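You operate a simulated robot arm through the tools that you are given. There is no shell and no other tool. Be economical: measure what you need, move in short steps, check, and stop when the job is done.

You run a simulated robot arm. Do the job below in one go: nothing can be reset, and whatever is moved stays where it is left.

## Task
Open the music lid.

Only the result counts: the job must be done as asked and must still hold three seconds after the hand-in. Knocking over, shifting, dropping, spilling or breaking anything else fails it. Lids that push on must go on centred and level and be pressed home; caps that screw on are set level and turned clockwise until they are tight.

## Robot
A 7-joint arm with a two-finger parallel gripper, fixed in place. Base frame: the origin is at the foot of the arm, x ahead of it, y to its left, z up. Units: mm, degrees, N and s.
Its first joint turns from -66.0 to 66.0 degrees. Payload 2.4 kg.
The tool frame sits at the grasp point between the pads (the TCP): z along the fingers, y along the line on which they close. The tips reach 30 mm beyond it. The gripper opens to 94 mm. The fingers are 28 mm wide and 10 mm thick; the gripper's body (50 by 96 mm) begins 55 mm behind the TCP.
Orientation is that of the tool frame in the base frame, as a unit quaternion [w, x, y, z]. With the fingers straight down and closing along the base's y, the tool's x points along the base's -x, its y along +y and its z along -z.

## Interface
- The arm moves only by the tool arm_command. Its argument "rows" is a list of rows, each a list of 7 numbers: the finger opening in cm, from 0 to 9.4, then the shift along the tool's x, y, z in cm, then the turn, a rotation vector about the tool's x, y, z in degrees. In form: [[grip, dx, dy, dz, ax, ay, az], ...]. A call has 1 to 8 rows; each row is the pose to reach, as a shift and turn from the pose commanded when the call began, along the tool's axes at that moment. A row lasts 0.2 s, in which the tool goes at most 50 mm and 8.6 degrees; a call with a longer step from one row to the next is refused whole, and so is a gripper value outside its range. A pose out of reach is approached as far as the arm can. The call stops where the force on the tool passes 40 N (or 10 N more than at its start, if that is more) or the arm is blocked; 0.2 s more then pass. Each finger travels about 153 mm/s and halts on what it meets, pressing with about 26 N; the grip force reading is that of the motor and also rises with nothing between the fingers. The clock runs only during rows and for 0.2 s after the last one: add rows that repeat a pose to give the fingers time. The reply holds the time, the measured pose of the TCP, the force on the tool along the base axes, the opening and the grip force, in the units named above and with some noise.
- Cameras (640 x 400 px; columns grow to the right, rows downward): "scene" is fixed at [25.3, 461.3, 1479.5]; the picture's right is [-0.86, -0.51, 0.00], its down [-0.22, 0.37, -0.91] and it looks along [0.46, -0.78, -0.43] (base axes); focal length 342 px, centre (320, 200). "wrist" rides on the gripper at [76, 14, -102] in the tool frame; the picture's right is [-0.18, 0.98, 0.00], its down [-0.75, -0.14, -0.64] and it looks along [-0.63, -0.12, 0.77] (tool axes); focal length 243 px, centre (320, 200). There is no depth. A picture from a camera that has moved, and an enlarged one, comes with that camera's place and axes in the base frame and with its lens. The place of the scene camera against the robot may be out by one fixed shift of up to 25 mm in any direction.
- grab_frame(camera): a new picture of that camera. The clock stands still meanwhile.
- zoom(camera, box): a new picture of the part [left, top, right, bottom] of that camera's present view, enlarged. The clock stands still meanwhile.
- finish_job(): hands the job in; it is judged then, once.

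Go step by step. Nothing tells you positions but the pictures and the camera data: compare them with the known pose of the tool, close in by small moves and look again before you grip or let go. The budget is 90 turns and 46 pictures, counting those below and the enlarged ones. Unless the task says otherwise, let go and move clear before handing in, and close with one line.

The tools are called as name(argument=value, ...) on one line, values as JSON. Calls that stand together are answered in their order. arm_command: Moves the arm, as the interface text tells. Its arguments: {"type":"object","properties":{"rows":{"type":"array"}},"required":["rows"]} The other tools are called the same way: grab_frame (camera) takes a picture; zoom (camera, box) takes an enlarged picture of a part of a camera's view; finish_job () hands the job in.

At the start:

```text
t: 0.0
tool_pos: [399.0, -173.0, 1180.9]
orientation: [0.0, 0.0, 1.0, 0.0]
wrist_force: [-0.2, -0.6, 0.3]
finger_gap: 93.6
finger_force: 0.2
```

scene: 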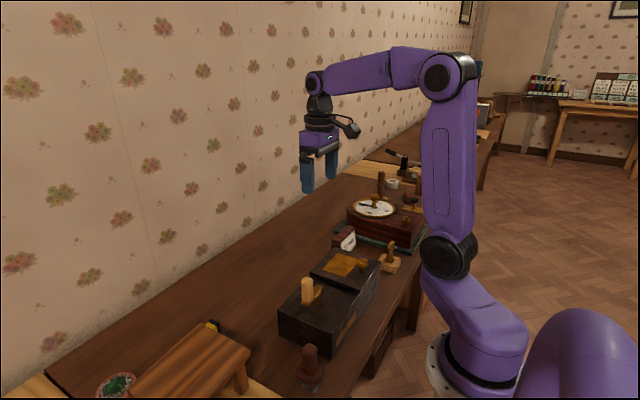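
wrist: 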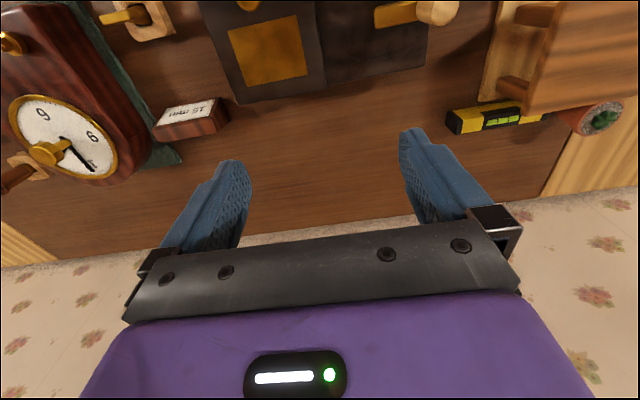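

I see a bench with a clock, a dark box with two parts (gold panel and knobs), and other items. I'll zoom in to find the music box and its labels.

zoom(camera="scene", box=[260, 230, 420, 390])

zoom(camera="scene", box=[320, 140, 440, 280])

zoom(camera="wrist", box=[100, 0, 560, 200])

```text
2.50 times, centred on (340, 310) of scene
camera zoom: at [25.3, 461.3, 1479.5], right [-0.86, -0.51, 0.0], down [-0.22, 0.37, -0.91], along [0.46, -0.78, -0.43], focal length 855 px, centre (270, -75)
```

zoom: 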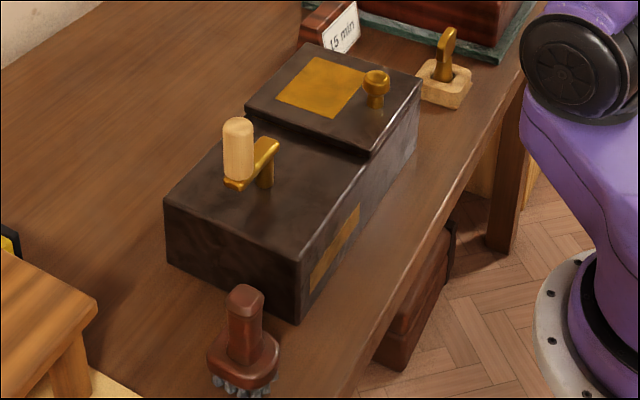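

```text
2.86 times, centred on (380, 210) of scene
camera zoom: at [25.3, 461.3, 1479.5], right [-0.86, -0.51, 0.0], down [-0.22, 0.37, -0.91], along [0.46, -0.78, -0.43], focal length 977 px, centre (149, 171)
```

zoom: 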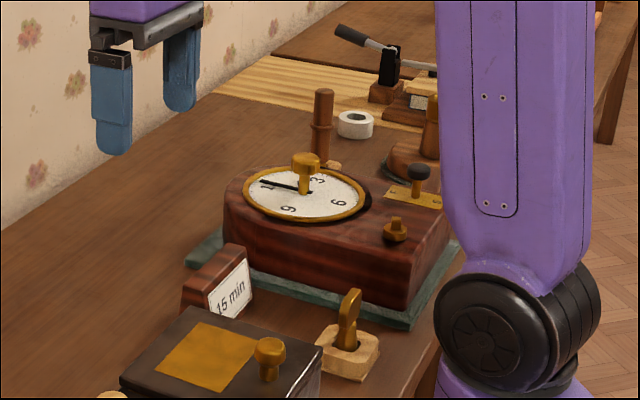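

```text
1.39 times, centred on (330, 100) of wrist
camera zoom: at [323.5, -160.1, 1281.9], right [0.18, 0.98, 0.0], down [0.75, -0.14, 0.64], along [0.63, -0.12, -0.77], focal length 338 px, centre (306, 339)
```

zoom: 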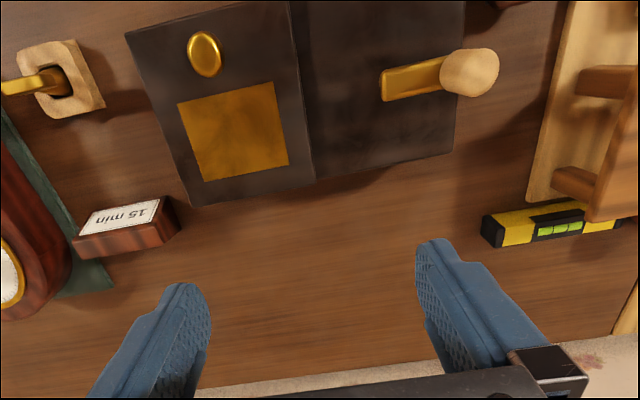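

The music box is the dark box; its lid has a gold knob on the robot's side, so it probably hinges at the far side. I estimate the knob near (308, -230, ~970), so I'll move above it and look again.

arm_command(rows=[[9.4, 3, -2, 1, 0, 0, 0], [9.4, 6, -4, 2, 0, 0, 0], [9.4, 9, -6, 4, 0, 0, 0], [9.4, 9, -6, 4, 0, 0, 0]])

grab_frame(camera="wrist")

grab_frame(camera="scene")

```text
t: 1.0
tool_pos: [309.8, -234.2, 1139.4]
orientation: [0.0, -0.001, 1.0, 0.0]
wrist_force: [0.5, -0.5, 0.4]
finger_gap: 94.0
finger_force: 0.1
```

```text
40 pictures are left
camera wrist: at [233.8, -220.6, 1241.5], right [0.18, 0.98, 0.0], down [0.75, -0.14, 0.64], along [0.63, -0.12, -0.77], focal length 243 px, centre (320, 200)
```

wrist: 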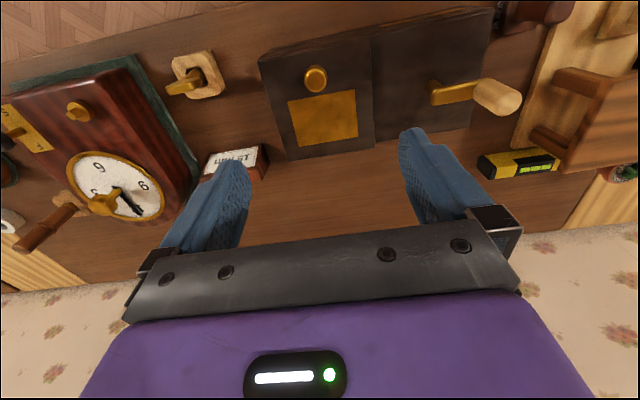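

```text
39 pictures are left
```

scene: 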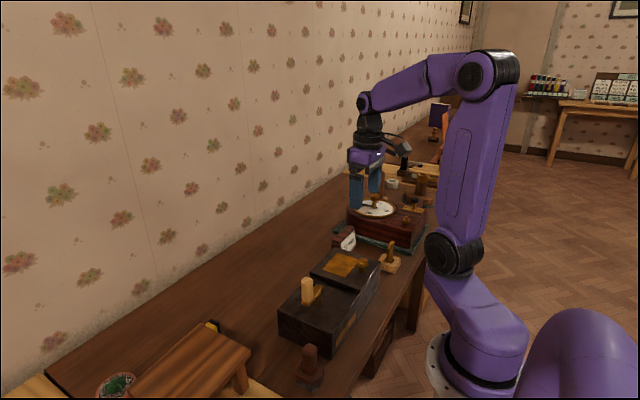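

The knob now sits between and behind the fingers, but its height is uncertain. I'll lower to get a better baseline.

arm_command(rows=[[9.4, 0, 0, 3, 0, 0, 0], [9.4, 0, 0, 6, 0, 0, 0], [9.4, 0, 0, 6, 0, 0, 0]])

grab_frame(camera="wrist")

zoom(camera="scene", box=[260, 150, 440, 330])

```text
t: 1.8
tool_pos: [308.6, -232.4, 1079.2]
orientation: [0.0, -0.001, 1.0, 0.0]
wrist_force: [-1.0, -0.1, 0.5]
finger_gap: 94.2
finger_force: 0.0
```

```text
38 pictures are left
camera wrist: at [232.9, -220.3, 1182.0], right [0.18, 0.98, 0.0], down [0.75, -0.14, 0.64], along [0.63, -0.12, -0.77], focal length 243 px, centre (320, 200)
```

wrist: 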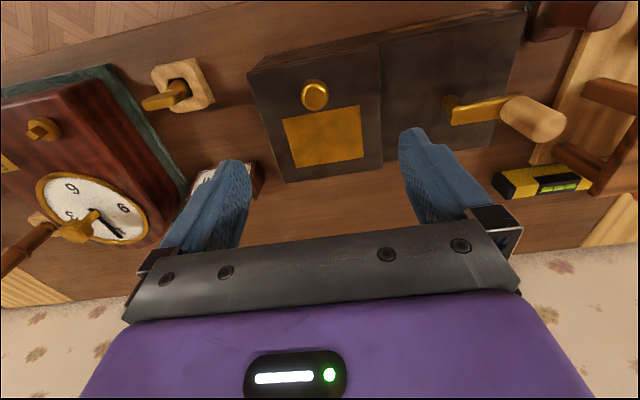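

```text
2.22 times, centred on (350, 240) of scene
camera zoom: at [25.3, 461.3, 1479.5], right [-0.86, -0.51, 0.0], down [-0.22, 0.37, -0.91], along [0.46, -0.78, -0.43], focal length 760 px, centre (253, 111)
```

zoom: 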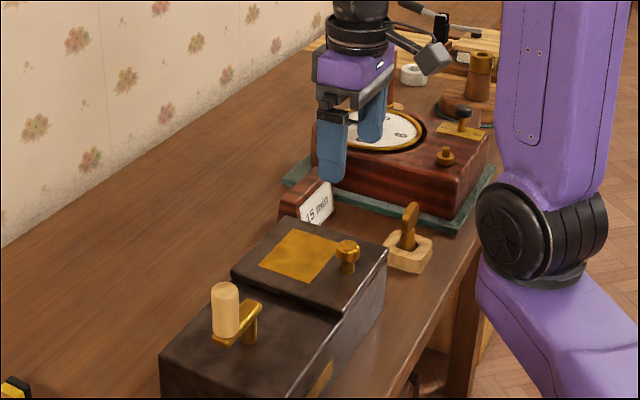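

Estimates agree on a knob around z≈930, with the lid spanning x≈280–415 and y≈-300…-172. I'll zoom in on the lid to look for hinges.

zoom(camera="wrist", box=[220, 20, 420, 200])

zoom(camera="scene", box=[305, 235, 390, 305])

```text
2.22 times, centred on (320, 110) of wrist
camera zoom: at [232.9, -220.3, 1182.0], right [0.18, 0.98, 0.0], down [0.75, -0.14, 0.64], along [0.63, -0.12, -0.77], focal length 539 px, centre (320, 400)
```

zoom: 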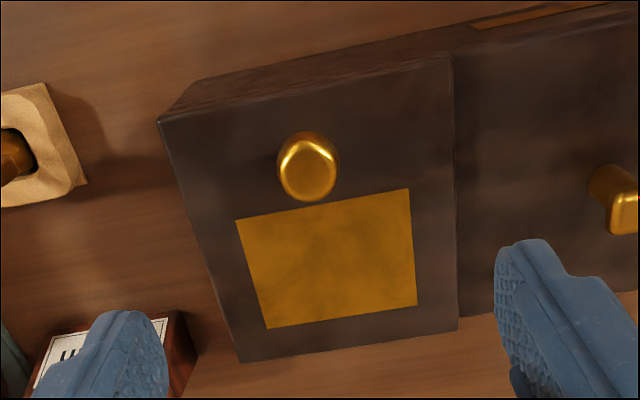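

```text
5.71 times, centred on (348, 270) of scene
camera zoom: at [25.3, 461.3, 1479.5], right [-0.86, -0.51, 0.0], down [-0.22, 0.37, -0.91], along [0.46, -0.78, -0.43], focal length 1953 px, centre (163, -200)
```

zoom: 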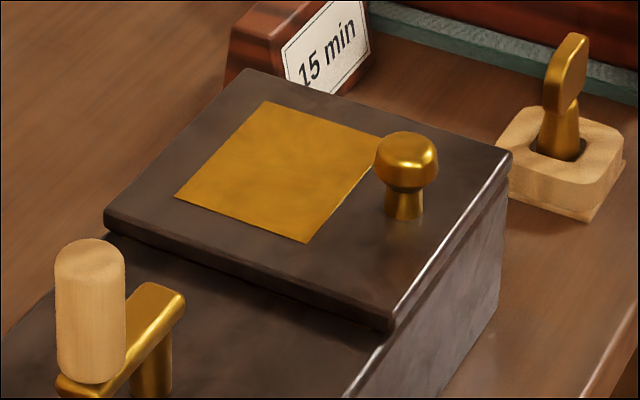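

The knob is a mushroom knob on a flat lid aligned with the base axes. I'll descend further over it with the fingers partly open and check the alignment.

arm_command(rows=[[7, 0, -0.5, 3, 0, 0, 0], [7, 0, -0.5, 6, 0, 0, 0], [7, 0, -0.5, 7, 0, 0, 0], [7, 0, -0.5, 7, 0, 0, 0]])

grab_frame(camera="wrist")

zoom(camera="scene", box=[290, 190, 410, 310])

```text
t: 2.8
tool_pos: [309.7, -240.4, 1011.4]
orientation: [0.0, 0.0, 1.0, 0.0]
wrist_force: [0.0, -0.7, -0.2]
finger_gap: 70.0
finger_force: 0.1
```

```text
34 pictures are left
camera wrist: at [232.9, -225.7, 1112.1], right [0.18, 0.98, 0.0], down [0.75, -0.14, 0.64], along [0.63, -0.12, -0.77], focal length 243 px, centre (320, 200)
```

wrist: 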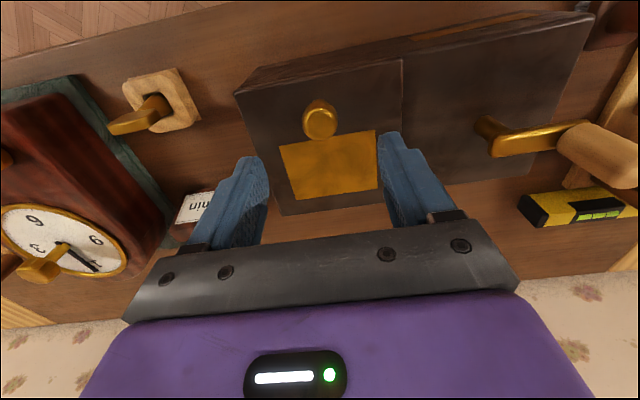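

```text
3.33 times, centred on (350, 250) of scene
camera zoom: at [25.3, 461.3, 1479.5], right [-0.86, -0.51, 0.0], down [-0.22, 0.37, -0.91], along [0.46, -0.78, -0.43], focal length 1140 px, centre (220, 33)
```

zoom: 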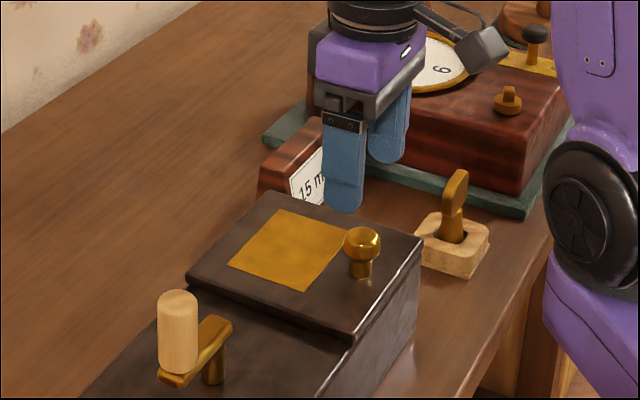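

Triangulating the last two views gives a knob head at about (303, -240, 930). I'll shift 6 mm toward the robot and descend to TCP z≈965, then check.

arm_command(rows=[[7, 0.6, 0, 2, 0, 0, 0], [7, 0.6, 0, 4.5, 0, 0, 0], [7, 0.6, 0, 4.5, 0, 0, 0]])

grab_frame(camera="wrist")

zoom(camera="scene", box=[300, 215, 400, 295])

```text
t: 3.6
tool_pos: [303.1, -239.3, 965.4]
orientation: [0.0, 0.0, 1.0, 0.0]
wrist_force: [-0.2, -0.7, 0.5]
finger_gap: 70.2
finger_force: 0.0
```

```text
32 pictures are left
camera wrist: at [226.7, -225.7, 1067.3], right [0.18, 0.98, 0.0], down [0.75, -0.14, 0.64], along [0.63, -0.12, -0.77], focal length 243 px, centre (320, 200)
```

wrist: 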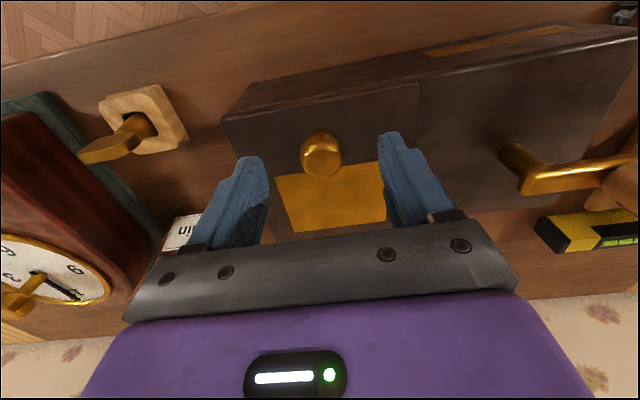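

```text
5.00 times, centred on (350, 255) of scene
camera zoom: at [25.3, 461.3, 1479.5], right [-0.86, -0.51, 0.0], down [-0.22, 0.37, -0.91], along [0.46, -0.78, -0.43], focal length 1709 px, centre (170, -75)
```

zoom: 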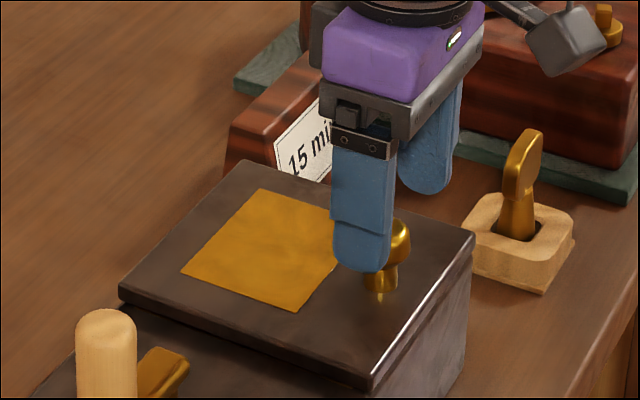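

The knob lines up with the tip midpoint. I'll go down 20 mm more and then close on it gently.

arm_command(rows=[[7, 0, 0, 1, 0, 0, 0], [7, 0, 0, 2, 0, 0, 0], [7, 0, 0, 2, 0, 0, 0]])

grab_frame(camera="wrist")

zoom(camera="scene", box=[300, 215, 400, 295])

```text
t: 4.4
tool_pos: [303.6, -239.5, 944.1]
orientation: [0.0, 0.001, 1.0, -0.001]
wrist_force: [0.5, -1.2, 1.0]
finger_gap: 69.8
finger_force: 0.2
```

```text
30 pictures are left
camera wrist: at [227.2, -225.2, 1046.9], right [0.18, 0.98, 0.0], down [0.75, -0.14, 0.64], along [0.63, -0.12, -0.77], focal length 243 px, centre (320, 200)
```

wrist: 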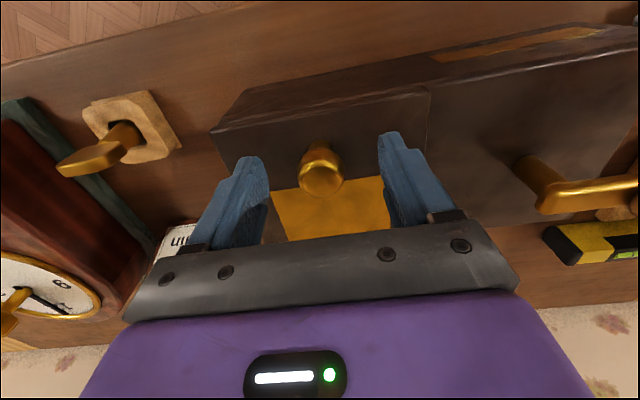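

```text
5.00 times, centred on (350, 255) of scene
camera zoom: at [25.3, 461.3, 1479.5], right [-0.86, -0.51, 0.0], down [-0.22, 0.37, -0.91], along [0.46, -0.78, -0.43], focal length 1709 px, centre (170, -75)
```

zoom: 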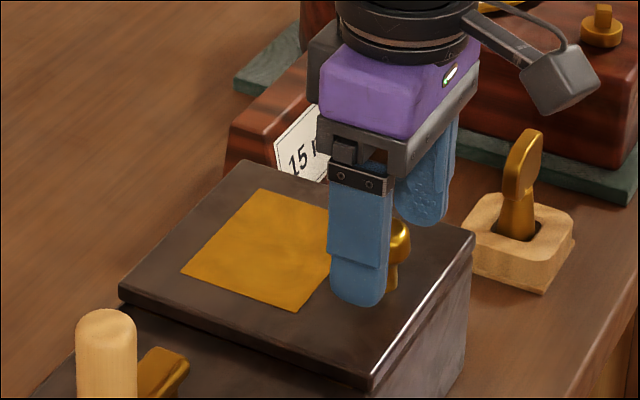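

The knob head is between the pads. Closing.

arm_command(rows=[[5, 0, 0, 0.2, 0, 0, 0], [3, 0, 0, 0.2, 0, 0, 0], [1.5, 0, 0, 0.2, 0, 0, 0], [1.0, 0, 0, 0.2, 0, 0, 0], [1.0, 0, 0, 0.2, 0, 0, 0]])

grab_frame(camera="wrist")

```text
t: 5.6
tool_pos: [303.5, -238.2, 942.5]
orientation: [0.0, 0.0, 1.0, -0.001]
wrist_force: [0.9, -4.2, -2.7]
finger_gap: 29.2
finger_force: 44.5
```

```text
28 pictures are left
camera wrist: at [227.5, -225.5, 1044.8], right [0.18, 0.98, 0.0], down [0.75, -0.14, 0.64], along [0.63, -0.12, -0.77], focal length 243 px, centre (320, 200)
```

wrist: 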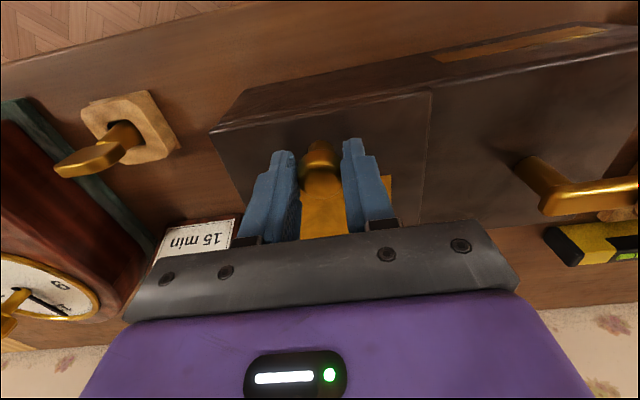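

The knob is gripped (29 mm). I'll lift 15 mm to test how the lid moves.

arm_command(rows=[[1.0, 0, 0, -0.3, 0, 0, 0], [1.0, 0, 0, -0.8, 0, 0, 0], [1.0, -0.1, 0, -1.5, 0, 0, 0], [1.0, -0.1, 0, -1.5, 0, 0, 0]])

zoom(camera="scene", box=[290, 215, 410, 315])

```text
t: 6.6
tool_pos: [307.8, -239.3, 959.3]
orientation: [0.003, -0.002, 1.0, -0.001]
wrist_force: [31.0, 2.9, -20.7]
finger_gap: 28.7
finger_force: 45.0
```

```text
4.00 times, centred on (350, 265) of scene
camera zoom: at [26.4, 461.3, 1479.5], right [-0.86, -0.51, 0.0], down [-0.22, 0.37, -0.9], along [0.46, -0.78, -0.43], focal length 1367 px, centre (200, -60)
```

zoom: 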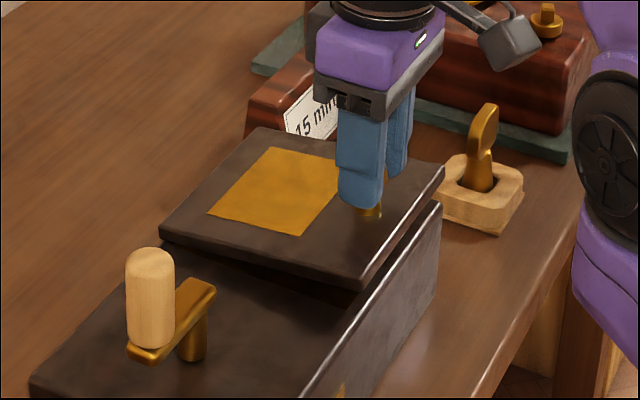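

The lid hinges at the far side, as expected. I'll follow the arc, tilting the hand with the lid, to about 20°.

arm_command(rows=[[1.0, -0.36, 0, -0.04, 0, 4, 0], [1.0, -0.72, 0, -0.08, 0, 8, 0], [1.0, -1.1, 0, -0.65, 0, 11.5, 0], [1.0, -1.54, 0, -1.31, 0, 15, 0], [1.0, -2.22, 0, -2.12, 0, 20, 0], [1.0, -2.22, 0, -2.12, 0, 20, 0]])

zoom(camera="scene", box=[290, 205, 410, 305])

```text
t: 8.0
tool_pos: [325.0, -239.1, 979.6]
orientation: [-0.176, 0.001, 0.984, 0.0]
wrist_force: [-23.0, -7.2, 23.6]
finger_gap: 28.8
finger_force: 45.2
```

```text
4.00 times, centred on (350, 255) of scene
camera zoom: at [24.4, 461.3, 1479.5], right [-0.86, -0.51, 0.0], down [-0.22, 0.37, -0.91], along [0.46, -0.78, -0.42], focal length 1367 px, centre (200, -20)
```

zoom: 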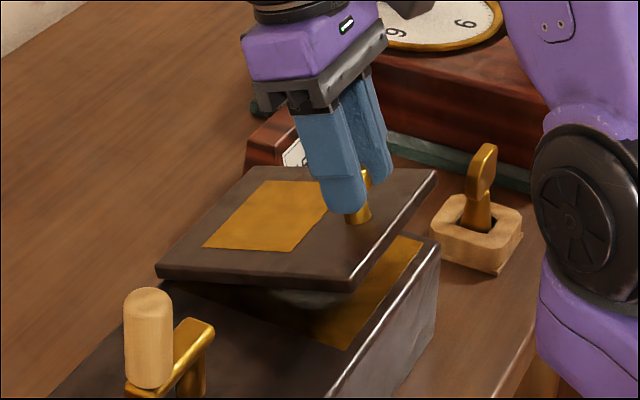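

The lid is at about 20° and follows the hand. The slight outward force suggests a few mm more radius; with that corrected I'll continue to about 45°.

arm_command(rows=[[1.0, -0.2, 0, -0.5, 0, 2.5, 0], [1.0, -0.38, 0, -0.97, 0, 5, 0], [1.0, -0.91, 0, -1.91, 0, 10, 0], [1.0, -1.86, 0, -3.21, 0, 17.5, 0], [1.0, -2.96, 0, -4.38, 0, 25, 0], [1.0, -2.96, 0, -4.38, 0, 25, 0]])

zoom(camera="scene", box=[280, 185, 420, 305])

```text
t: 9.4
tool_pos: [370.8, -238.8, 1010.8]
orientation: [-0.383, 0.0, 0.924, -0.002]
wrist_force: [-9.7, -8.2, 31.2]
finger_gap: 28.9
finger_force: 44.7
```

```text
3.33 times, centred on (350, 245) of scene
camera zoom: at [24.6, 461.3, 1479.5], right [-0.86, -0.51, 0.0], down [-0.22, 0.37, -0.91], along [0.46, -0.78, -0.42], focal length 1140 px, centre (220, 50)
```

zoom: 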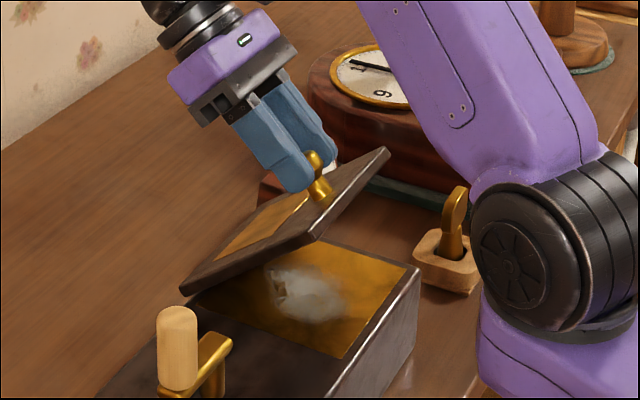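

The lid is at about 45° with the knob still held. I'll continue to about 60° with a slightly larger radius.

arm_command(rows=[[1.0, -0.1, 0, -0.7, 0, 2.5, 0], [1.0, -0.28, 0, -1.44, 0, 5, 0], [1.0, -0.86, 0, -2.39, 0, 10, 0], [1.0, -1.51, 0, -3.28, 0, 15, 0], [1.0, -1.51, 0, -3.28, 0, 15, 0]])

zoom(camera="scene", box=[270, 175, 430, 305])

```text
t: 10.6
tool_pos: [404.1, -239.2, 1022.8]
orientation: [-0.5, 0.0, 0.866, 0.0]
wrist_force: [-5.5, -9.9, 16.3]
finger_gap: 28.9
finger_force: 45.4
```

```text
3.08 times, centred on (350, 240) of scene
camera zoom: at [25.0, 461.2, 1479.5], right [-0.86, -0.51, 0.0], down [-0.22, 0.37, -0.91], along [0.46, -0.78, -0.43], focal length 1052 px, centre (228, 77)
```

zoom: 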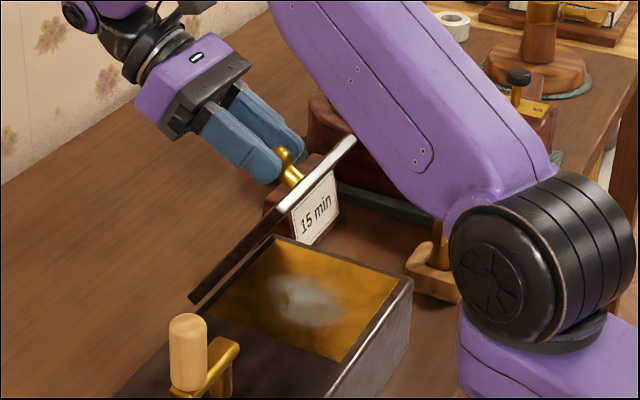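

The lid is at about 60°. I'll hold the hand tilt and let the knob pivot between the pads while continuing the arc to about 80°.

arm_command(rows=[[1.0, -0.17, 0, -0.5, 0, 0, 0], [1.0, -0.34, 0, -0.99, 0, 0, 0], [1.0, -0.75, 0, -1.96, 0, 0, 0], [1.0, -1.3, 0, -2.87, 0, 0, 0], [1.0, -1.84, 0, -3.77, 0, 0, 0], [1.0, -1.84, 0, -3.77, 0, 0, 0]])

zoom(camera="scene", box=[230, 155, 430, 305])

```text
t: 12.0
tool_pos: [425.4, -239.2, 1025.6]
orientation: [-0.5, 0.0, 0.866, 0.0]
wrist_force: [-7.3, -19.1, -11.9]
finger_gap: 29.0
finger_force: 45.2
out of reach, approached as far as the arm can: row 4, 5, 6
```

```text
2.67 times, centred on (330, 230) of scene
camera zoom: at [25.3, 460.7, 1479.7], right [-0.86, -0.51, 0.0], down [-0.22, 0.37, -0.9], along [0.46, -0.78, -0.43], focal length 912 px, centre (293, 120)
```

zoom: 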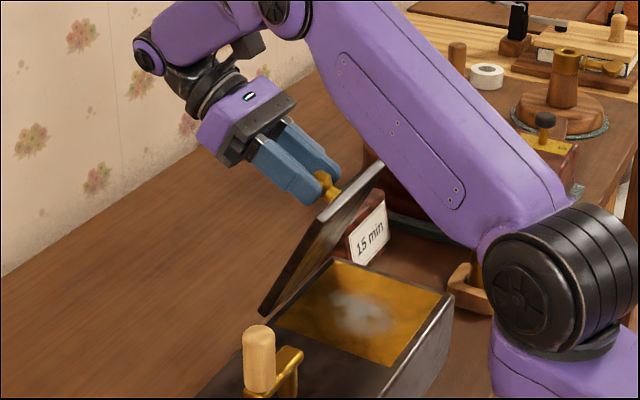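

The arm reached its limit at this tilt with the lid around 70°. I'll ease the tilt back a little to regain reach.

arm_command(rows=[[1.0, 0.0, 0, 0, 0, -4, 0], [1.0, 0.0, 0, 0, 0, -8, 0], [1.0, 0.0, 0, 0, 0, -8, 0]])

```text
t: 12.8
tool_pos: [424.6, -239.2, 1025.7]
orientation: [-0.44, 0.0, 0.898, -0.001]
wrist_force: [-9.2, -18.7, -1.4]
finger_gap: 29.0
finger_force: 44.6
```

The commanded pose was clipped, so I'm now at tilt 52° with the lid around 71°. I'll continue the arc while reducing the tilt, aiming for about 91°.

arm_command(rows=[[1.0, -0.17, 0, -0.5, 0, -3, 0], [1.0, -0.35, 0, -0.96, 0, -6, 0], [1.0, -0.87, 0, -1.71, 0, -12, 0], [1.0, -1.45, 0, -2.36, 0, -18, 0], [1.0, -2.16, 0, -2.97, 0, -22, 0], [1.0, -2.16, 0, -2.97, 0, -22, 0]])

zoom(camera="scene", box=[230, 155, 430, 305])

```text
t: 14.2
tool_pos: [461.5, -238.6, 1030.1]
orientation: [-0.259, -0.001, 0.966, -0.002]
wrist_force: [-7.5, -16.6, 12.8]
finger_gap: 28.8
finger_force: 45.0
```

```text
2.67 times, centred on (330, 230) of scene
camera zoom: at [24.9, 460.9, 1479.6], right [-0.86, -0.51, 0.0], down [-0.22, 0.37, -0.91], along [0.46, -0.78, -0.43], focal length 912 px, centre (293, 120)
```

zoom: 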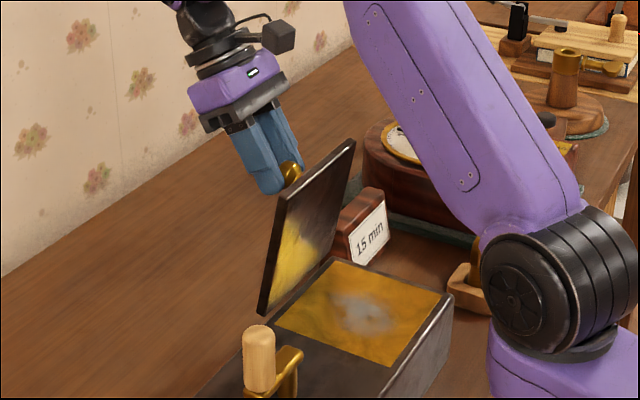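

The lid is near vertical. I'll push on past vertical, to about 108°, so that it stays open; the call will stop if it meets a hinge stop.

arm_command(rows=[[1.0, -0.6, 0, -0.08, 0, 0, 0], [1.0, -1.26, 0, -0.16, 0, 0, 0], [1.0, -2.0, 0, -0.2, 0, 0, 0], [1.0, -2.72, 0, -0.25, 0, 0, 0], [1.0, -3.6, 0, -0.2, 0, 0, 0], [1.0, -3.6, 0, -0.2, 0, 0, 0]])

zoom(camera="scene", box=[230, 155, 430, 305])

```text
t: 15.6
tool_pos: [492.7, -239.1, 1013.2]
orientation: [-0.258, 0.0, 0.966, -0.005]
wrist_force: [6.3, -22.0, 26.4]
finger_gap: 29.1
finger_force: 44.9
```

```text
2.67 times, centred on (330, 230) of scene
camera zoom: at [25.1, 460.9, 1479.6], right [-0.86, -0.51, 0.0], down [-0.22, 0.37, -0.91], along [0.46, -0.78, -0.43], focal length 912 px, centre (293, 120)
```

zoom: 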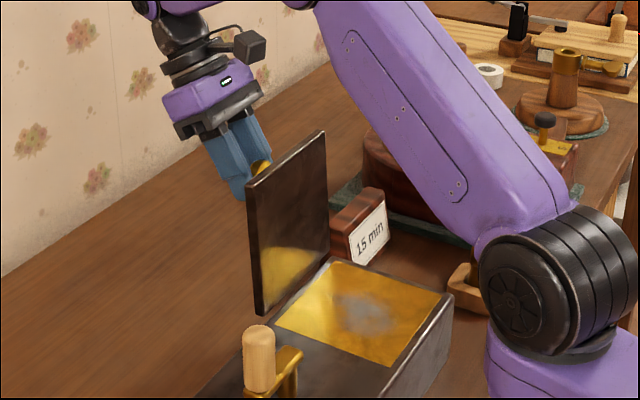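

The lid is past vertical, at about 105°. I'll push slightly further and check whether there's a stop.

arm_command(rows=[[1.0, -0.4, 0, -0.1, 0, 0, 0], [1.0, -0.81, 0, -0.16, 0, 0, 0], [1.0, -1.4, 0, -0.08, 0, 0, 0], [1.0, -2.08, 0, 0.04, 0, 0, 0], [1.0, -2.08, 0, 0.04, 0, 0, 0]])

zoom(camera="scene", box=[230, 155, 430, 305])

grab_frame(camera="wrist")

```text
t: 16.8
tool_pos: [511.6, -237.5, 1001.8]
orientation: [-0.26, 0.0, 0.966, -0.002]
wrist_force: [0.9, -20.3, 17.0]
finger_gap: 29.0
finger_force: 45.2
```

```text
2.67 times, centred on (330, 230) of scene
camera zoom: at [25.1, 460.9, 1479.6], right [-0.86, -0.51, 0.0], down [-0.22, 0.37, -0.91], along [0.46, -0.78, -0.43], focal length 912 px, centre (293, 120)
```

zoom: 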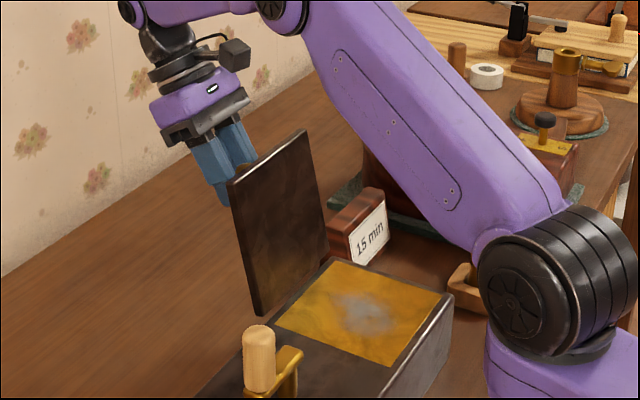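

```text
19 pictures are left
camera wrist: at [496.1, -224.7, 1127.1], right [0.16, 0.98, -0.1], down [0.97, -0.14, 0.18], along [0.16, -0.12, -0.98], focal length 243 px, centre (320, 200)
```

wrist: 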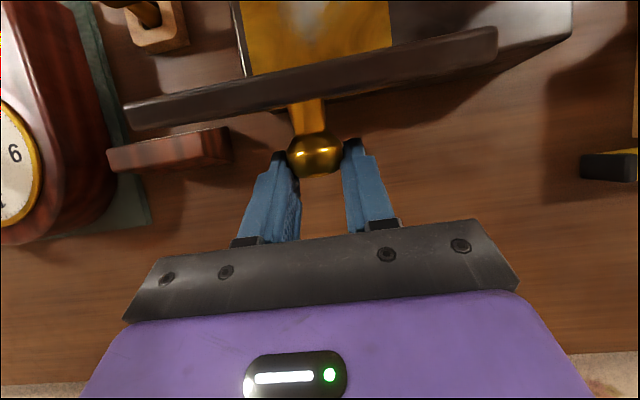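

The lid is about 115° open with no stop met. I'll open the fingers in place and see whether it stays.

arm_command(rows=[[2.9, 0, 0, 0, 0, 0, 0], [3.5, 0, 0, 0, 0, 0, 0], [4.5, 0, 0, 0, 0, 0, 0], [5.5, 0, 0, 0, 0, 0, 0], [5.5, 0, 0, 0, 0, 0, 0]])

grab_frame(camera="wrist")

zoom(camera="scene", box=[230, 155, 430, 305])

```text
t: 18.0
tool_pos: [511.8, -235.9, 1001.5]
orientation: [-0.259, -0.001, 0.966, 0.0]
wrist_force: [0.7, 0.1, -0.6]
finger_gap: 54.9
finger_force: 0.0
```

```text
18 pictures are left
camera wrist: at [496.7, -223.1, 1126.9], right [0.16, 0.98, -0.09], down [0.97, -0.14, 0.18], along [0.16, -0.12, -0.98], focal length 243 px, centre (320, 200)
```

wrist: 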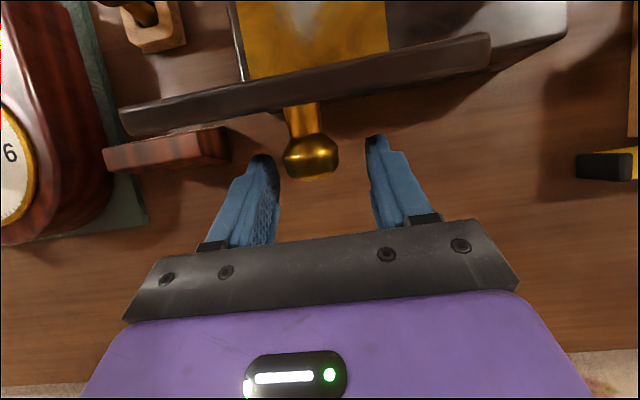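

```text
2.67 times, centred on (330, 230) of scene
camera zoom: at [25.3, 461.3, 1479.5], right [-0.86, -0.51, 0.0], down [-0.22, 0.37, -0.91], along [0.46, -0.78, -0.43], focal length 912 px, centre (293, 120)
```

zoom: 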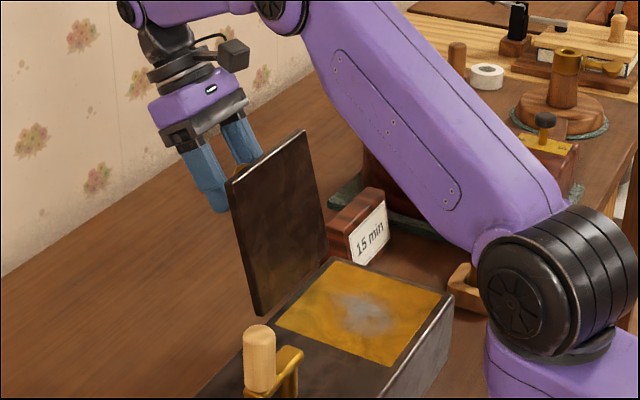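

The lid stays open on its own. I'll back the hand out along its own axis, nearly parallel to the lid.

arm_command(rows=[[5.5, 0, 0, -2, 0, 0, 0], [5.5, 0, 0, -5, 0, 0, 0], [5.5, 0, 0, -8, 0, 0, 0], [5.5, 0, 0, -11, 0, 0, 0], [5.5, 0, 0, -11, 0, 0, 0]])

grab_frame(camera="scene")

```text
t: 19.2
tool_pos: [535.9, -230.9, 1069.0]
orientation: [-0.258, 0.0, 0.966, 0.0]
wrist_force: [0.1, 0.1, -0.3]
finger_gap: 54.9
finger_force: 0.1
out of reach, approached as far as the arm can: row 3, 4, 5
```

```text
16 pictures are left
```

scene: 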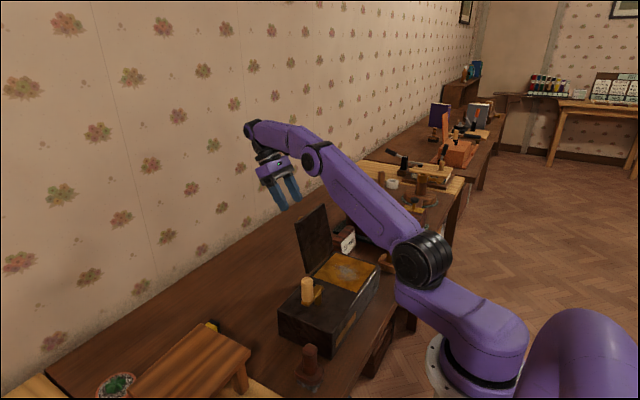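

The lid stands open and the hand is off the knob. One more small move up to be well clear, then a last check.

arm_command(rows=[[5.5, 0.75, 0, -1.3, 0, -6, 0], [5.5, 1.5, 0, -2.6, 0, -12, 0], [5.5, 2.5, 0, -4.3, 0, -18, 0], [5.5, 2.5, 0, -4.3, 0, -18, 0], [5.5, 2.5, 0, -4.3, 0, -18, 0], [5.5, 2.5, 0, -4.3, 0, -18, 0], [5.5, 2.5, 0, -4.3, 0, -18, 0]])

zoom(camera="scene", box=[230, 100, 450, 380])

```text
t: 20.8
tool_pos: [536.4, -230.1, 1119.9]
orientation: [-0.105, 0.0, 0.995, 0.0]
wrist_force: [0.4, 0.5, -0.1]
finger_gap: 55.0
finger_force: 0.0
```

```text
1.43 times, centred on (340, 240) of scene
camera zoom: at [25.3, 461.3, 1479.5], right [-0.86, -0.51, 0.0], down [-0.22, 0.37, -0.91], along [0.46, -0.78, -0.43], focal length 488 px, centre (291, 143)
```

zoom: 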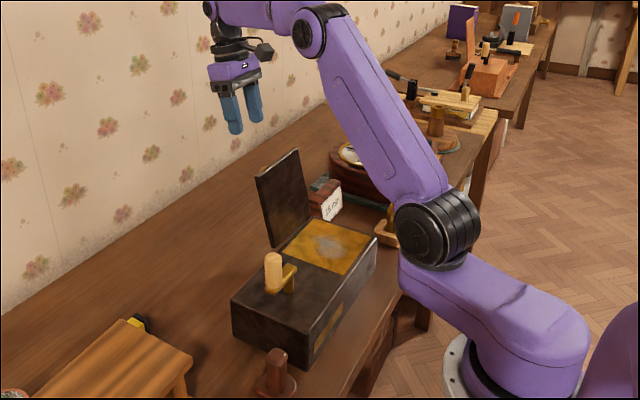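

The lid stands open past vertical, the hand is clear and nothing else looks moved, so I'm handing in.

finish_job()

```text
The job is handed in.
```

The music box lid is open at about 115° and was holding by itself when I handed the job in, with the gripper released and clear.
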